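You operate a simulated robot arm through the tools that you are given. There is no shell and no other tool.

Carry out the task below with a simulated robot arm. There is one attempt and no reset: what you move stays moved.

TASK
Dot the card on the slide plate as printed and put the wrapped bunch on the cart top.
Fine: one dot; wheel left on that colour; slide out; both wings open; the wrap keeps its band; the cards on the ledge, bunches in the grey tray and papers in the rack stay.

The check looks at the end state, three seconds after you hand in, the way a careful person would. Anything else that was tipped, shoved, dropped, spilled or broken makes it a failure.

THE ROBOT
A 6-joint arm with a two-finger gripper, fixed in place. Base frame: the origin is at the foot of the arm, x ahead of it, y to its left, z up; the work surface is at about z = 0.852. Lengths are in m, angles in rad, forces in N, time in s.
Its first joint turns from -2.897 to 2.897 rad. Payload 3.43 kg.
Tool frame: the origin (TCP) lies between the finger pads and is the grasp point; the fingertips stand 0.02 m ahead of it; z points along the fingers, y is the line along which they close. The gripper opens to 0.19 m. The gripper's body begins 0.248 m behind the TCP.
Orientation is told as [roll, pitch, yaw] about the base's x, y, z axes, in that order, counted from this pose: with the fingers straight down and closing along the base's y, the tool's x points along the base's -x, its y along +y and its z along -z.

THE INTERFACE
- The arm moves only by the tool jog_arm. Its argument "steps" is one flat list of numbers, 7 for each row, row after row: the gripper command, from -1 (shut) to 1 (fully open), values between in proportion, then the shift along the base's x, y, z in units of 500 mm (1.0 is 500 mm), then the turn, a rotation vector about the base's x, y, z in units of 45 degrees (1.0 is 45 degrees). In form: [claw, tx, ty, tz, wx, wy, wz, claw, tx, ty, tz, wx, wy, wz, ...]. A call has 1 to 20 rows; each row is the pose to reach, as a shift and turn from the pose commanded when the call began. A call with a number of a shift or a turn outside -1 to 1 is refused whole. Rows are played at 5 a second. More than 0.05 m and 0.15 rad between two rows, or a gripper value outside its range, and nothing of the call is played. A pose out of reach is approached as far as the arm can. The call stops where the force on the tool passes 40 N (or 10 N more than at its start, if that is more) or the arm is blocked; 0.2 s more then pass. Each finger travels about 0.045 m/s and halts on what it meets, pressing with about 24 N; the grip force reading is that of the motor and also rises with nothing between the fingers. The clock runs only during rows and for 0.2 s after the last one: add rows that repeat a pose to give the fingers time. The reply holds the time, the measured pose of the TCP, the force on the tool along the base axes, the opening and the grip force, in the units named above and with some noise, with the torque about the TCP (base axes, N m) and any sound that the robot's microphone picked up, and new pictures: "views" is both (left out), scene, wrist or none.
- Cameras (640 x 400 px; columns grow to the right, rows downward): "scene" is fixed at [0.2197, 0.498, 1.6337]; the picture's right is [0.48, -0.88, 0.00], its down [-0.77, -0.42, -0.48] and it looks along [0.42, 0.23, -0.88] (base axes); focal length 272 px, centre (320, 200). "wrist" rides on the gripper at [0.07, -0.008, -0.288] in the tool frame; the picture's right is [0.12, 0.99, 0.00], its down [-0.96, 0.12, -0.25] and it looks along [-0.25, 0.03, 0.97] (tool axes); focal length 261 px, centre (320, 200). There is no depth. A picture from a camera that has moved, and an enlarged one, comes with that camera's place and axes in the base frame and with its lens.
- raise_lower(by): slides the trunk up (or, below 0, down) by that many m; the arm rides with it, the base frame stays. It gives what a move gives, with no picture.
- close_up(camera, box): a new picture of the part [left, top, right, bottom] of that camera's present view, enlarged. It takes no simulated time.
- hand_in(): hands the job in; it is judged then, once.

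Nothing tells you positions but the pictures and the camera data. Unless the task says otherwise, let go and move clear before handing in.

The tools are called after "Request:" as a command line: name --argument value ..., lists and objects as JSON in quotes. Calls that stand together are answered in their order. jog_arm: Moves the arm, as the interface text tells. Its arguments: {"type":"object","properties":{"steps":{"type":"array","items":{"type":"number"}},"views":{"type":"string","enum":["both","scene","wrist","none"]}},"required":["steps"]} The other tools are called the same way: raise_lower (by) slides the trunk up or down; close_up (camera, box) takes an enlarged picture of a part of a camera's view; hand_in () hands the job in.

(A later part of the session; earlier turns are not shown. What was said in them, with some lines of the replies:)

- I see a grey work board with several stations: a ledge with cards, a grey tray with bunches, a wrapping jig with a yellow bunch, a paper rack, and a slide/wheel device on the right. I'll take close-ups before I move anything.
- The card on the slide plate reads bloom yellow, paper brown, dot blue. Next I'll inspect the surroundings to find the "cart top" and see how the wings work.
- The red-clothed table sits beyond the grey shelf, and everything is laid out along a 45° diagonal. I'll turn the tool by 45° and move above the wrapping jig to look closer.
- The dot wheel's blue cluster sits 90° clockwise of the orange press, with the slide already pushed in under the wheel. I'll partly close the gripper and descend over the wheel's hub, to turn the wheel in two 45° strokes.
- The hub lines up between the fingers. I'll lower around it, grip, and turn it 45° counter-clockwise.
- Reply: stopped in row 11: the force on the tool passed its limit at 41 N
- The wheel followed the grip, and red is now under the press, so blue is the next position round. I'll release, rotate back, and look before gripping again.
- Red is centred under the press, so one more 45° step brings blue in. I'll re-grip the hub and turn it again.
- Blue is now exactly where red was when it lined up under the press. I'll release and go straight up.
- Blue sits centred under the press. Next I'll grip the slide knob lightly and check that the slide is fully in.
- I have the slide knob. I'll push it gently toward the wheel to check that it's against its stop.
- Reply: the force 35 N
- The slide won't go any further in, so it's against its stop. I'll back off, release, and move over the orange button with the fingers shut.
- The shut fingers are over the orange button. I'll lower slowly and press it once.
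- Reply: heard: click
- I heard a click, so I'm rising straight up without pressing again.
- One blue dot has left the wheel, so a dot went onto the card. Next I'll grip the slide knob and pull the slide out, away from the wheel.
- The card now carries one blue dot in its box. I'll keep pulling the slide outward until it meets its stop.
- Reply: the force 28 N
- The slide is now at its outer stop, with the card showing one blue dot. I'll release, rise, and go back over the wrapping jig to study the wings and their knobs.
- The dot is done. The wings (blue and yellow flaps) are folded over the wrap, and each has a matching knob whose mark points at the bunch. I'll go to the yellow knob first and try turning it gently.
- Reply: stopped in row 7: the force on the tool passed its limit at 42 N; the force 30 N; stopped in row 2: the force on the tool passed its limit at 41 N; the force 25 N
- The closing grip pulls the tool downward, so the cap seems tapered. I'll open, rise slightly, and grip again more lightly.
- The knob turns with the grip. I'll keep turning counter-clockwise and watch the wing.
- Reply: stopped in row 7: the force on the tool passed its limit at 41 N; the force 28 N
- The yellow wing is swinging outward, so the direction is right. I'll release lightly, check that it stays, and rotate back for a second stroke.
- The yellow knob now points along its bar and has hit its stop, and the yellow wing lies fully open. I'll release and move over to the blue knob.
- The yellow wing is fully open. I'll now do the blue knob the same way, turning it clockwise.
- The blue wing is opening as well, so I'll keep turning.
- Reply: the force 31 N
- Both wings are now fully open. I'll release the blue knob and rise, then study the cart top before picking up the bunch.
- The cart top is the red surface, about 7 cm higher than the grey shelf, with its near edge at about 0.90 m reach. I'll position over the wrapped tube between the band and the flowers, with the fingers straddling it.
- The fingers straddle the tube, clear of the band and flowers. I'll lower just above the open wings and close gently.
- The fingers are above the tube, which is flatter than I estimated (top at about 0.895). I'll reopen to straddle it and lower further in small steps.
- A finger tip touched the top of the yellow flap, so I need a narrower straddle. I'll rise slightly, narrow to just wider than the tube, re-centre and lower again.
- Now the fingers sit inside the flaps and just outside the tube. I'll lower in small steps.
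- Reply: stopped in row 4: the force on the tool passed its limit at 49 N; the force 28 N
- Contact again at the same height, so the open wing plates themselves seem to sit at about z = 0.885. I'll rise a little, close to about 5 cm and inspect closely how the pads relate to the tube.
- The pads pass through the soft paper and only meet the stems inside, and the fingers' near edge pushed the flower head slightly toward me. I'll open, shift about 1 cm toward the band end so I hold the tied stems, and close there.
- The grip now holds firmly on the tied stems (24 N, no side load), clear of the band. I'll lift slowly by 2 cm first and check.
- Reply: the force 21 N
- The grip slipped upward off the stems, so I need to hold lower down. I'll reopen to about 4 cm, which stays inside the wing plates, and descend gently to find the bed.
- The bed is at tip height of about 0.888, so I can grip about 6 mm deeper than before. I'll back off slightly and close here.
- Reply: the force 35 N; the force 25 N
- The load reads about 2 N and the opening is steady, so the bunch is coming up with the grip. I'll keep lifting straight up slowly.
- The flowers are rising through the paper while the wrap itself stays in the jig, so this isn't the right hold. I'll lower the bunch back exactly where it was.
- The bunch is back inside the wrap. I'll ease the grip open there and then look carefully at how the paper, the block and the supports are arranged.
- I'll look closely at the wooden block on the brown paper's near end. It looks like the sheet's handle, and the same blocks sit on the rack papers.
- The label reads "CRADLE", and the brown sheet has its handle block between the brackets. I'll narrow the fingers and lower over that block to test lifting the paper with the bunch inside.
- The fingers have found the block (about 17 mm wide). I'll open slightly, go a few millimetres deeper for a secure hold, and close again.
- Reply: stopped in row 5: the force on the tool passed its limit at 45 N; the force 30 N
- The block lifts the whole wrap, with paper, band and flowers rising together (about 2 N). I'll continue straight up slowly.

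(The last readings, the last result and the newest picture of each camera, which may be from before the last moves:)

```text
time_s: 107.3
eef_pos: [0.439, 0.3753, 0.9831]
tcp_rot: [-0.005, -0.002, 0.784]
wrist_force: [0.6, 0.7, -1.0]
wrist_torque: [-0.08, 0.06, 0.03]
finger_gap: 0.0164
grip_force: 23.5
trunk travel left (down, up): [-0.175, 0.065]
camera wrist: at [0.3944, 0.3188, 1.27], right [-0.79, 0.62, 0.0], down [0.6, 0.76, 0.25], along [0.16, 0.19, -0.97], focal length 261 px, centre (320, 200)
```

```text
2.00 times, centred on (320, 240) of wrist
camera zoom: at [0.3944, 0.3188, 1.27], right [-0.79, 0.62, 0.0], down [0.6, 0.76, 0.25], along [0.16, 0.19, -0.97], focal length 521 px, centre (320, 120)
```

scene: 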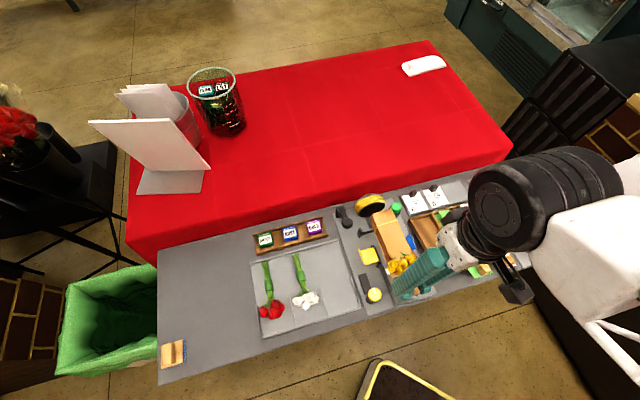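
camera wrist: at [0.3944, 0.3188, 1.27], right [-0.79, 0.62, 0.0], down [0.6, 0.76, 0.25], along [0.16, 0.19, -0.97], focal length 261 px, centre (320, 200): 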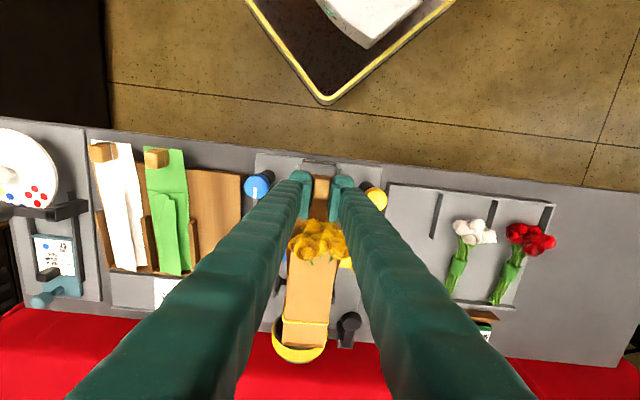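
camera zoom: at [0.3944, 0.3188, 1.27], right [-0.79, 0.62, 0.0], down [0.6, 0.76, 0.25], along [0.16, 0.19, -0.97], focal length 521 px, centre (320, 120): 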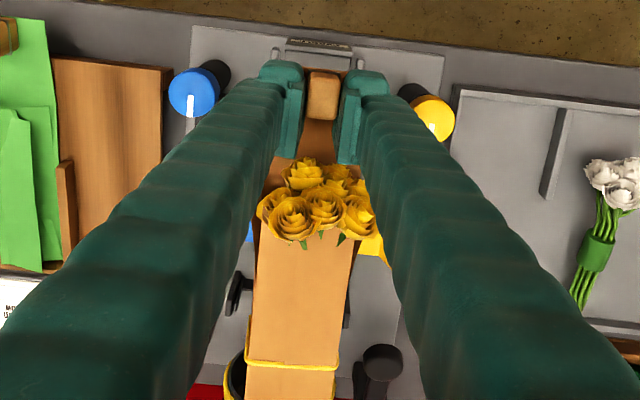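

The wrapped bunch is airborne and level, with the band still on. I'll raise it further, then carry it straight out over the cart top.

Request:
jog_arm --steps '[-0.95, 0, 0, 0.02, 0, 0, 0, -0.95, 0, 0, 0.05, 0, 0, 0, -0.95, 0, 0, 0.08, 0, 0, 0, -0.95, 0, 0, 0.11, 0, 0, 0, -0.95, 0, 0, 0.14, 0, 0, 0, -0.95, 0, 0, 0.165, 0, 0, 0, -0.95, 0, 0, 0.18, 0, 0, 0, -0.95, 0, 0, 0.18, 0, 0, 0]' --views "scene"

Request:
close_up --camera "scene" --box '[330, 180, 450, 310]'

```text
time_s: 109.1
eef_pos: [0.4397, 0.3744, 1.0725]
tcp_rot: [-0.003, -0.001, 0.784]
wrist_force: [0.1, -0.5, -1.3]
wrist_torque: [-0.05, 0.09, 0.02]
finger_gap: 0.0165
grip_force: 24.4
trunk travel left (down, up): [-0.175, 0.065]
```

scene: 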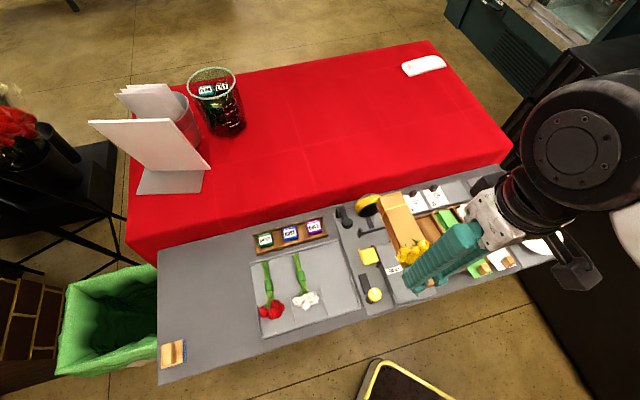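

```text
3.08 times, centred on (390, 245) of scene
camera zoom: at [0.2197, 0.498, 1.6337], right [0.48, -0.88, 0.0], down [-0.77, -0.42, -0.48], along [0.42, 0.23, -0.88], focal length 836 px, centre (105, 62)
```

zoom: 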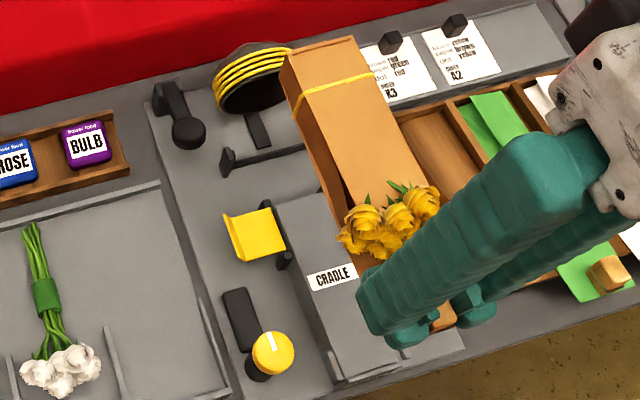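

Request:
jog_arm --steps '[-0.95, 0.02, 0.02, 0, 0, 0, 0, -0.95, 0.045, 0.045, 0, 0, 0, 0, -0.95, 0.075, 0.075, 0, 0, 0, 0, -0.95, 0.105, 0.105, 0, 0, 0, 0, -0.95, 0.135, 0.135, 0, 0, 0, 0, -0.95, 0.165, 0.165, 0, 0, 0, 0, -0.95, 0.195, 0.195, 0, 0, 0, 0, -0.95, 0.225, 0.225, 0, 0, 0, 0, -0.95, 0.255, 0.255, 0, 0, 0, 0, -0.95, 0.285, 0.285, 0, 0, 0, 0, -0.95, 0.315, 0.315, 0, 0, 0, 0, -0.95, 0.345, 0.345, 0, 0, 0, 0, -0.95, 0.375, 0.375, 0, 0, 0, 0, -0.95, 0.4, 0.4, 0, 0, 0, 0, -0.95, 0.42, 0.42, 0, 0, 0, 0, -0.95, 0.43, 0.43, 0, 0, 0, 0, -0.95, 0.43, 0.43, 0, 0, 0, 0]' --views "both"

Request:
close_up --camera "scene" --box '[300, 110, 460, 250]'

```text
time_s: 112.7
eef_pos: [0.6555, 0.591, 1.0747]
tcp_rot: [-0.005, -0.002, 0.785]
wrist_force: [0.1, 0.0, -1.3]
wrist_torque: [-0.02, 0.1, 0.01]
finger_gap: 0.0164
grip_force: 24.8
trunk travel left (down, up): [-0.175, 0.065]
camera wrist: at [0.61, 0.5342, 1.3603], right [-0.79, 0.62, 0.0], down [0.6, 0.76, 0.25], along [0.16, 0.19, -0.97], focal length 261 px, centre (320, 200)
```

scene: 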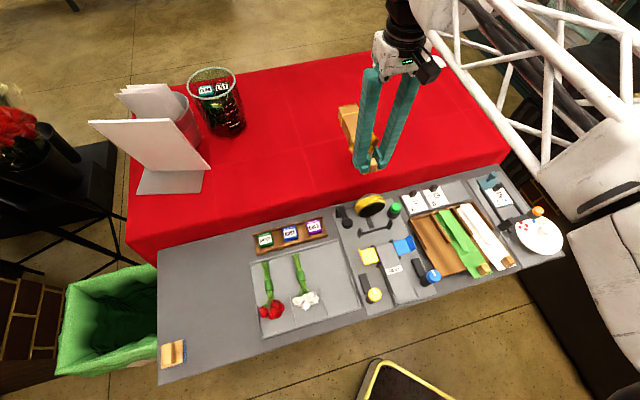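
wrist: 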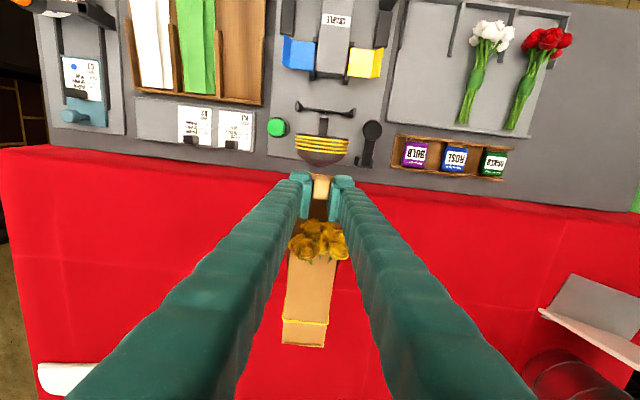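

```text
2.86 times, centred on (380, 180) of scene
camera zoom: at [0.2197, 0.498, 1.6337], right [0.48, -0.88, 0.0], down [-0.77, -0.42, -0.48], along [0.42, 0.23, -0.88], focal length 776 px, centre (149, 257)
```

zoom: 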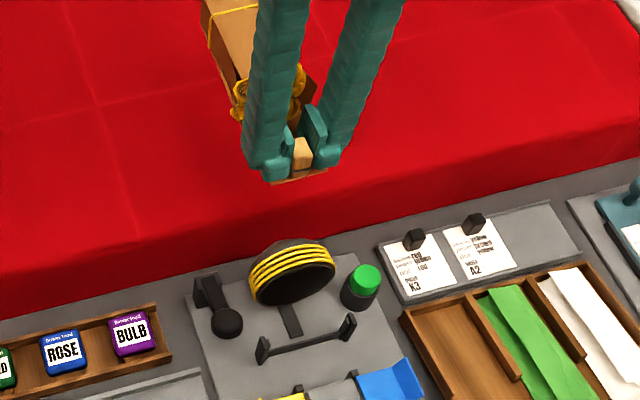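

Request:
jog_arm --steps '[-0.95, 0.02, 0.02, 0, 0, 0, 0, -0.95, 0.045, 0.045, 0, 0, 0, 0, -0.95, 0.07, 0.07, 0, 0, 0, 0, -0.95, 0.09, 0.09, 0, 0, 0, 0, -0.95, 0.106, 0.106, 0, 0, 0, 0, -0.95, 0.106, 0.106, 0, 0, 0, 0]' --views "both"

Request:
close_up --camera "wrist" --box '[240, 80, 400, 340]'

Request:
close_up --camera "scene" --box '[290, 60, 450, 220]'

```text
time_s: 114.1
eef_pos: [0.7104, 0.643, 1.073]
tcp_rot: [-0.004, -0.002, 0.783]
wrist_force: [0.8, 0.8, -1.0]
wrist_torque: [-0.08, 0.11, -0.01]
finger_gap: 0.0165
grip_force: 23.9
trunk travel left (down, up): [-0.175, 0.065]
camera wrist: at [0.6638, 0.587, 1.3601], right [-0.79, 0.62, 0.0], down [0.6, 0.76, 0.25], along [0.16, 0.19, -0.97], focal length 261 px, centre (320, 200)
```

scene: 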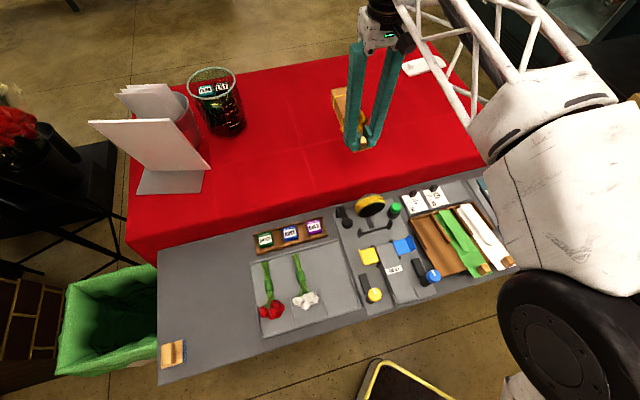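
wrist: 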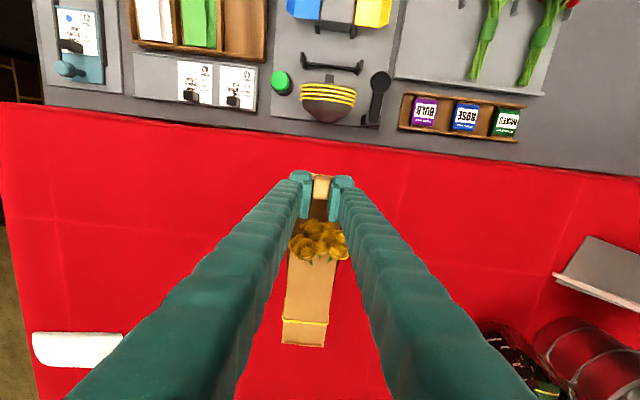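

```text
1.54 times, centred on (320, 210) of wrist
camera zoom: at [0.6638, 0.587, 1.3601], right [-0.79, 0.62, 0.0], down [0.6, 0.76, 0.25], along [0.16, 0.19, -0.97], focal length 401 px, centre (320, 185)
```

zoom: 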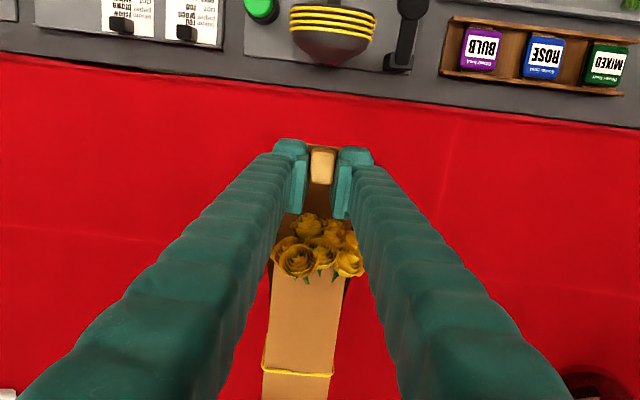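

```text
2.50 times, centred on (370, 140) of scene
camera zoom: at [0.2197, 0.498, 1.6337], right [0.48, -0.88, 0.0], down [-0.77, -0.42, -0.48], along [0.42, 0.23, -0.88], focal length 679 px, centre (195, 350)
```

zoom: 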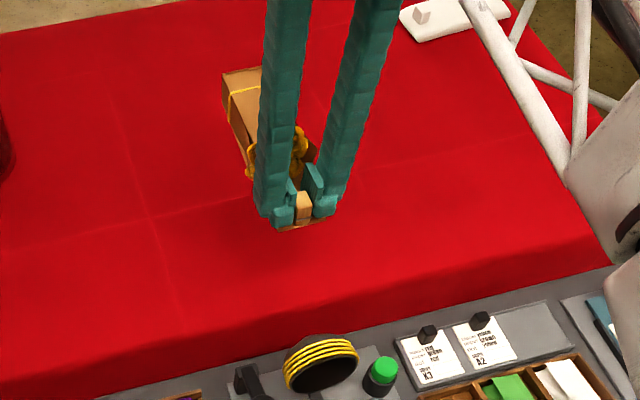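

The wrap is entirely over the cart top, about 3 cm inside its near edge. I'll lower it slowly.

Request:
jog_arm --steps '[-0.95, 0, 0, -0.02, 0, 0, 0, -0.95, 0, 0, -0.05, 0, 0, 0, -0.95, 0, 0, -0.08, 0, 0, 0, -0.95, 0, 0, -0.11, 0, 0, 0, -0.95, 0, 0, -0.14, 0, 0, 0, -0.95, 0, 0, -0.165, 0, 0, 0, -0.95, 0, 0, -0.185, 0, 0, 0, -0.95, 0, 0, -0.2, 0, 0, 0, -0.95, 0, 0, -0.2, 0, 0, 0]' --views "both"

Request:
close_up --camera "scene" --box '[290, 60, 450, 220]'

Request:
close_up --camera "wrist" --box '[240, 80, 400, 340]'

```text
time_s: 116.1
eef_pos: [0.7081, 0.6438, 0.973]
tcp_rot: [-0.004, -0.002, 0.785]
wrist_force: [-0.1, -0.2, -1.0]
wrist_torque: [-0.09, 0.04, -0.04]
finger_gap: 0.0166
grip_force: 23.7
trunk travel left (down, up): [-0.175, 0.065]
camera wrist: at [0.6619, 0.5874, 1.2601], right [-0.79, 0.62, 0.0], down [0.6, 0.76, 0.25], along [0.16, 0.19, -0.97], focal length 261 px, centre (320, 200)
```

scene: 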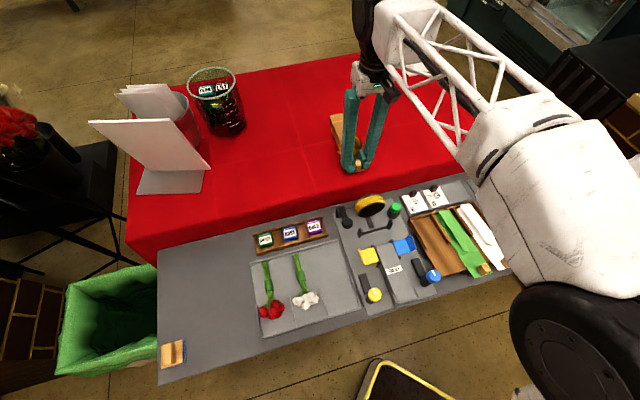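
wrist: 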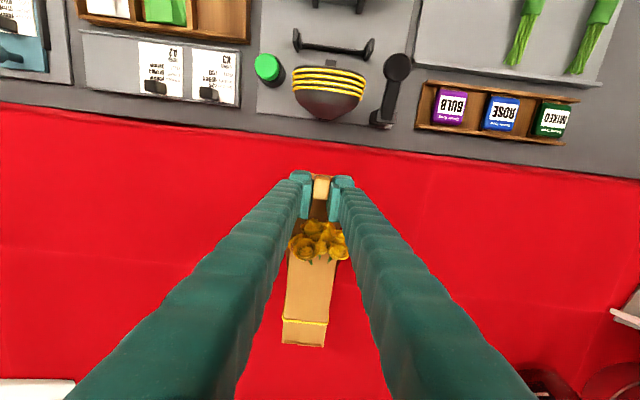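

```text
2.50 times, centred on (370, 140) of scene
camera zoom: at [0.2197, 0.498, 1.6337], right [0.48, -0.88, 0.0], down [-0.77, -0.42, -0.48], along [0.42, 0.23, -0.88], focal length 679 px, centre (195, 350)
```

zoom: 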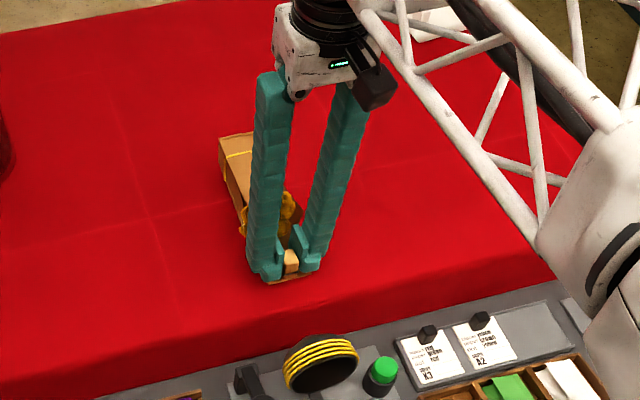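

```text
1.54 times, centred on (320, 210) of wrist
camera zoom: at [0.6619, 0.5874, 1.2601], right [-0.79, 0.62, 0.0], down [0.6, 0.76, 0.25], along [0.16, 0.19, -0.97], focal length 401 px, centre (320, 185)
```

zoom: 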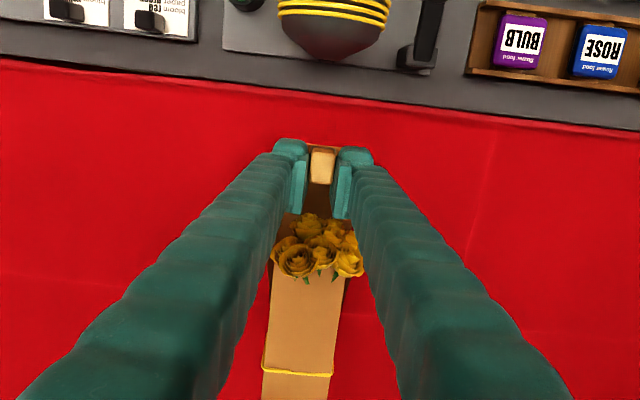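

Request:
jog_arm --steps '[-0.95, 0, 0, -0.007, 0, 0, 0, -0.95, 0, 0, -0.014, 0, 0, 0, -0.95, 0, 0, -0.02, 0, 0, 0, -0.95, 0, 0, -0.026, 0, 0, 0, -0.95, 0, 0, -0.03, 0, 0, 0, -0.95, 0, 0, -0.03, 0, 0, 0]' --views "none"

Request:
close_up --camera "scene" --box '[320, 100, 400, 190]'

```text
time_s: 117.5
eef_pos: [0.7063, 0.643, 0.9585]
tcp_rot: [-0.004, -0.002, 0.785]
wrist_force: [-0.7, -0.8, 2.2]
wrist_torque: [0.39, -0.43, -0.02]
finger_gap: 0.0166
grip_force: 23.4
trunk travel left (down, up): [-0.175, 0.065]
```

```text
4.44 times, centred on (360, 145) of scene
camera zoom: at [0.2197, 0.498, 1.6337], right [0.48, -0.88, 0.0], down [-0.77, -0.42, -0.48], along [0.42, 0.23, -0.88], focal length 1207 px, centre (142, 444)
```

zoom: 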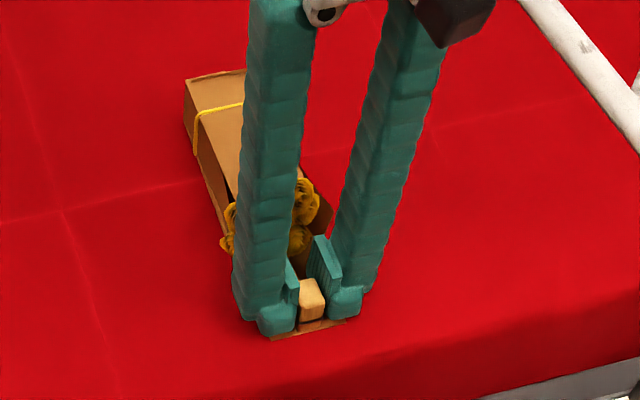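

The wrap's far end has just touched the cart top. I'll ease down another couple of millimetres so it lies flat.

Request:
jog_arm --steps '[-0.95, 0, 0, -0.002, 0, 0, 0, -0.95, 0, 0, -0.004, 0, 0, 0, -0.95, 0, 0, -0.004, 0, 0, 0]' --views "none"

Request:
close_up --camera "scene" --box '[340, 145, 390, 185]'

```text
time_s: 118.3
eef_pos: [0.7071, 0.6428, 0.9586]
tcp_rot: [-0.001, -0.004, 0.783]
wrist_force: [-0.8, 0.2, 22.4]
wrist_torque: [-0.04, 0.07, 0.01]
finger_gap: 0.0167
grip_force: 23.9
trunk travel left (down, up): [-0.175, 0.065]
```

```text
10.00 times, centred on (365, 165) of scene
camera zoom: at [0.2197, 0.498, 1.6337], right [0.48, -0.88, 0.0], down [-0.77, -0.42, -0.48], along [0.42, 0.23, -0.88], focal length 2716 px, centre (-130, 550)
```

zoom: 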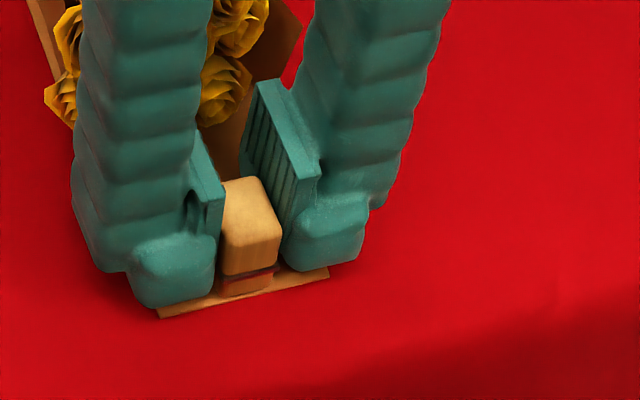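

The wrap now rests flat on the cart top. I'll relieve the pressure, open, and rise straight up.

Request:
jog_arm --steps '[-0.95, 0, 0, 0.002, 0, 0, 0, -0.95, 0, 0, 0.003, 0, 0, 0, -0.8, 0, 0, 0.003, 0, 0, 0, -0.65, 0, 0, 0.003, 0, 0, 0, -0.6, 0, 0, 0.003, 0, 0, 0, -0.6, 0, 0, 0.003, 0, 0, 0, -0.6, 0, 0, 0.01, 0, 0, 0, -0.6, 0, 0, 0.03, 0, 0, 0, -0.6, 0, 0, 0.07, 0, 0, 0, -0.6, 0, 0, 0.12, 0, 0, 0, -0.6, 0, 0, 0.18, 0, 0, 0, -0.6, 0, 0, 0.24, 0, 0, 0]' --views "both"

Request:
close_up --camera "scene" --box '[300, 90, 410, 200]'

Request:
close_up --camera "wrist" --box '[240, 100, 400, 340]'

```text
time_s: 120.9
eef_pos: [0.7077, 0.6431, 1.0779]
tcp_rot: [-0.004, -0.002, 0.784]
wrist_force: [0.3, 1.3, -0.4]
wrist_torque: [0.02, -0.01, -0.03]
finger_gap: 0.038
grip_force: 0.1
trunk travel left (down, up): [-0.175, 0.065]
camera wrist: at [0.6625, 0.5865, 1.3646], right [-0.79, 0.62, 0.0], down [0.6, 0.76, 0.25], along [0.16, 0.19, -0.97], focal length 261 px, centre (320, 200)
```

scene: 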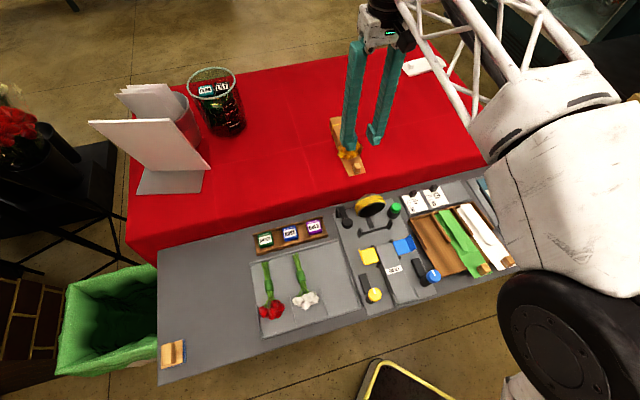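
wrist: 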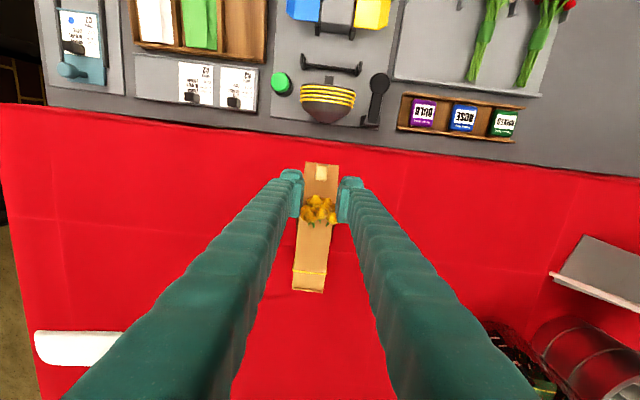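

```text
3.64 times, centred on (355, 145) of scene
camera zoom: at [0.2197, 0.498, 1.6337], right [0.48, -0.88, 0.0], down [-0.77, -0.42, -0.48], along [0.42, 0.23, -0.88], focal length 988 px, centre (193, 400)
```

zoom: 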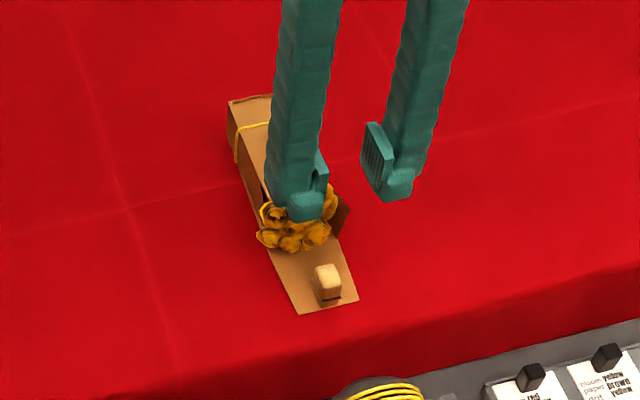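

```text
1.67 times, centred on (320, 220) of wrist
camera zoom: at [0.6625, 0.5865, 1.3646], right [-0.79, 0.62, 0.0], down [0.6, 0.76, 0.25], along [0.16, 0.19, -0.97], focal length 434 px, centre (320, 167)
```

zoom: 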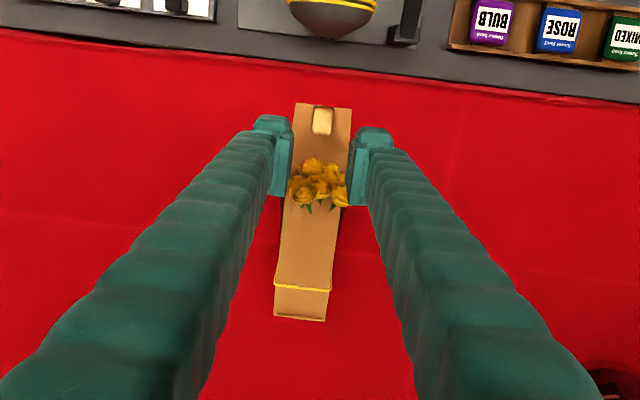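

The wrapped bunch lies on the cart top with its band on. I'll rise and withdraw, then check everything.

Request:
jog_arm --steps '[-0.6, 0, 0, 0.08, 0, 0, 0, -0.4, 0, 0, 0.16, 0, 0, 0, 0, 0, 0, 0.24, 0, 0, 0, 0.3, -0.05, -0.05, 0.24, 0, 0, 0, 0.6, -0.11, -0.11, 0.24, 0, 0, 0, 1, -0.17, -0.17, 0.24, 0, 0, 0, 1, -0.23, -0.23, 0.24, 0, 0, 0, 1, -0.29, -0.29, 0.24, 0, 0, 0, 1, -0.35, -0.35, 0.24, 0, 0, 0, 1, -0.41, -0.41, 0.24, 0, 0, 0, 1, -0.46, -0.46, 0.24, 0, 0, 0, 1, -0.5, -0.5, 0.24, 0, 0, 0, 1, -0.5, -0.5, 0.24, 0, 0, 0]' --views "both"

Request:
close_up --camera "scene" --box '[300, 90, 410, 200]'

Request:
close_up --camera "wrist" --box '[260, 80, 400, 260]'

Request:
close_up --camera "wrist" --box '[60, 80, 220, 260]'

Request:
close_up --camera "scene" --box '[240, 200, 400, 330]'

```text
time_s: 123.7
eef_pos: [0.459, 0.3918, 1.198]
tcp_rot: [-0.003, -0.003, 0.783]
wrist_force: [0.1, -0.3, 0.6]
wrist_torque: [0.05, 0.02, -0.02]
finger_gap: 0.19
grip_force: 0.0
out of reach, approached as far as the arm can: row 3
trunk travel left (down, up): [-0.175, 0.065]
camera wrist: at [0.4141, 0.3355, 1.4839], right [-0.79, 0.62, 0.0], down [0.6, 0.76, 0.25], along [0.16, 0.19, -0.97], focal length 261 px, centre (320, 200)
```

scene: 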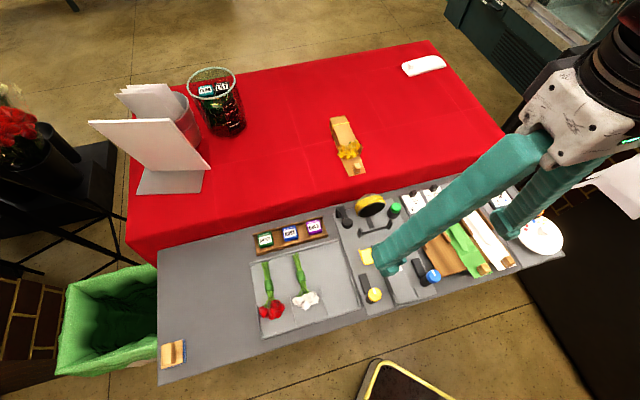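
wrist: 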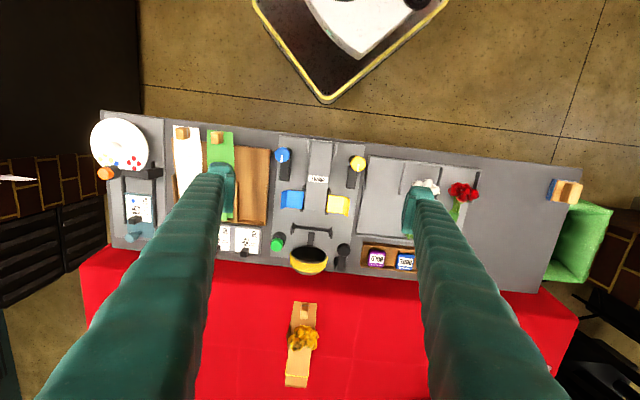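

```text
3.64 times, centred on (355, 145) of scene
camera zoom: at [0.2197, 0.498, 1.6337], right [0.48, -0.88, 0.0], down [-0.77, -0.42, -0.48], along [0.42, 0.23, -0.88], focal length 988 px, centre (193, 400)
```

zoom: 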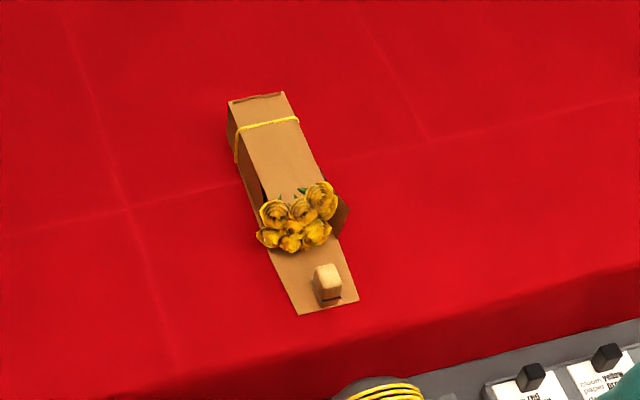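

```text
2.22 times, centred on (330, 170) of wrist
camera zoom: at [0.4141, 0.3355, 1.4839], right [-0.79, 0.62, 0.0], down [0.6, 0.76, 0.25], along [0.16, 0.19, -0.97], focal length 579 px, centre (298, 267)
```

zoom: 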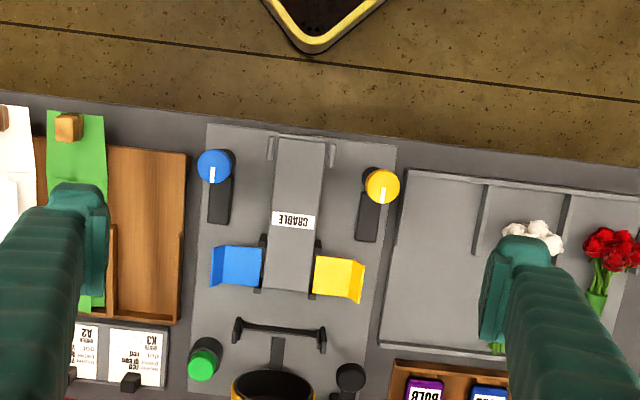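

```text
2.22 times, centred on (140, 170) of wrist
camera zoom: at [0.4141, 0.3355, 1.4839], right [-0.79, 0.62, 0.0], down [0.6, 0.76, 0.25], along [0.16, 0.19, -0.97], focal length 579 px, centre (720, 267)
```

zoom: 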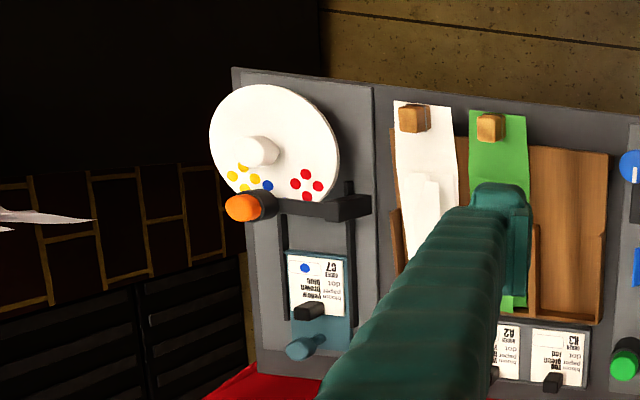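

```text
3.08 times, centred on (320, 265) of scene
camera zoom: at [0.2197, 0.498, 1.6337], right [0.48, -0.88, 0.0], down [-0.77, -0.42, -0.48], along [0.42, 0.23, -0.88], focal length 836 px, centre (320, 0)
```

zoom: 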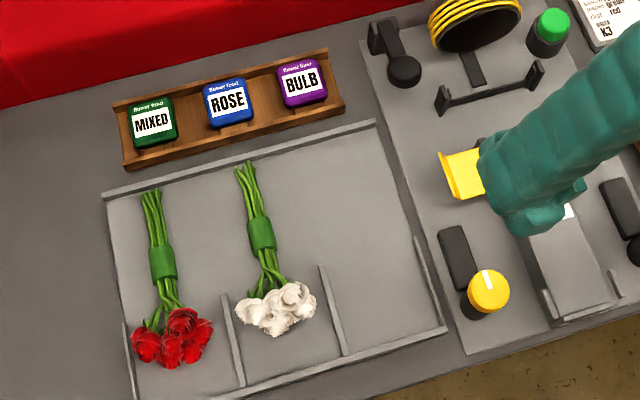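

Request:
close_up --camera "scene" --box '[470, 160, 580, 270]'

Request:
close_up --camera "scene" --box '[320, 105, 380, 185]'

Request:
close_up --camera "wrist" --box '[95, 110, 170, 250]'

```text
3.64 times, centred on (525, 215) of scene
camera zoom: at [0.2197, 0.498, 1.6337], right [0.48, -0.88, 0.0], down [-0.77, -0.42, -0.48], along [0.42, 0.23, -0.88], focal length 988 px, centre (-426, 146)
```

zoom: 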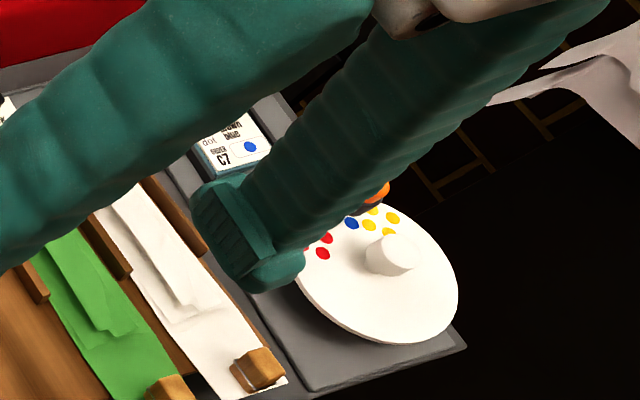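

```text
5.00 times, centred on (350, 145) of scene
camera zoom: at [0.2197, 0.498, 1.6337], right [0.48, -0.88, 0.0], down [-0.77, -0.42, -0.48], along [0.42, 0.23, -0.88], focal length 1358 px, centre (170, 475)
```

zoom: 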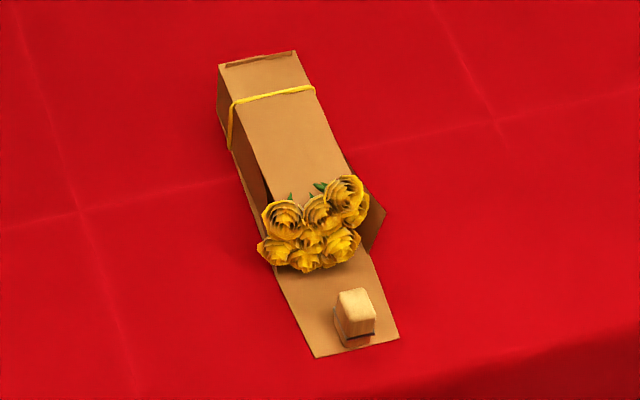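

```text
2.86 times, centred on (132, 180) of wrist
camera zoom: at [0.4141, 0.3355, 1.4839], right [-0.79, 0.62, 0.0], down [0.6, 0.76, 0.25], along [0.16, 0.19, -0.97], focal length 745 px, centre (856, 257)
```

zoom: 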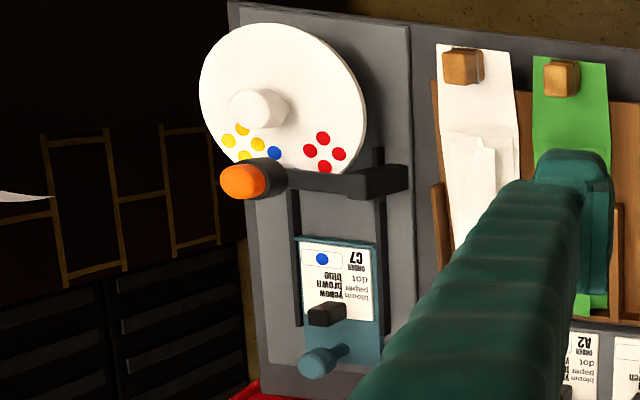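

The card shows one blue dot with the slide out and the wheel on blue. Both wings are open, and the banded wrap lies on the red cart top. The cards, the tray bunches and the rack papers are where they were, and the arm is clear, so I'm handing in.

Request:
hand_in

```text
The job is handed in.
```

I handed the job in. I took the "cart top" to be the red-clothed surface beyond the grey shelf.

- **Card:** the slide card (order C7) asked for a blue dot, and it now shows one blue dot in its box. The wheel is left on blue and the slide is pulled out to its stop.
- **Wings:** both the blue and yellow wings are open to their stops.
- **Wrapped bunch:** it lies flat on the red cart top, about 3 cm in from the near edge, with its yellow band still on.
- **Everything else:** in the last pictures the cards on the ledge, the bunches in the grey tray and the papers in the rack look unmoved.

My first hold on the bunch was wrong. It raised the flowers about 2 cm through the paper while the wrap stayed in the cradle, so I lowered them back in and lifted the whole wrap by the paper's wooden block instead. The flowers may sit slightly differently in the wrap than at the start, but they are inside it and the band did not move.
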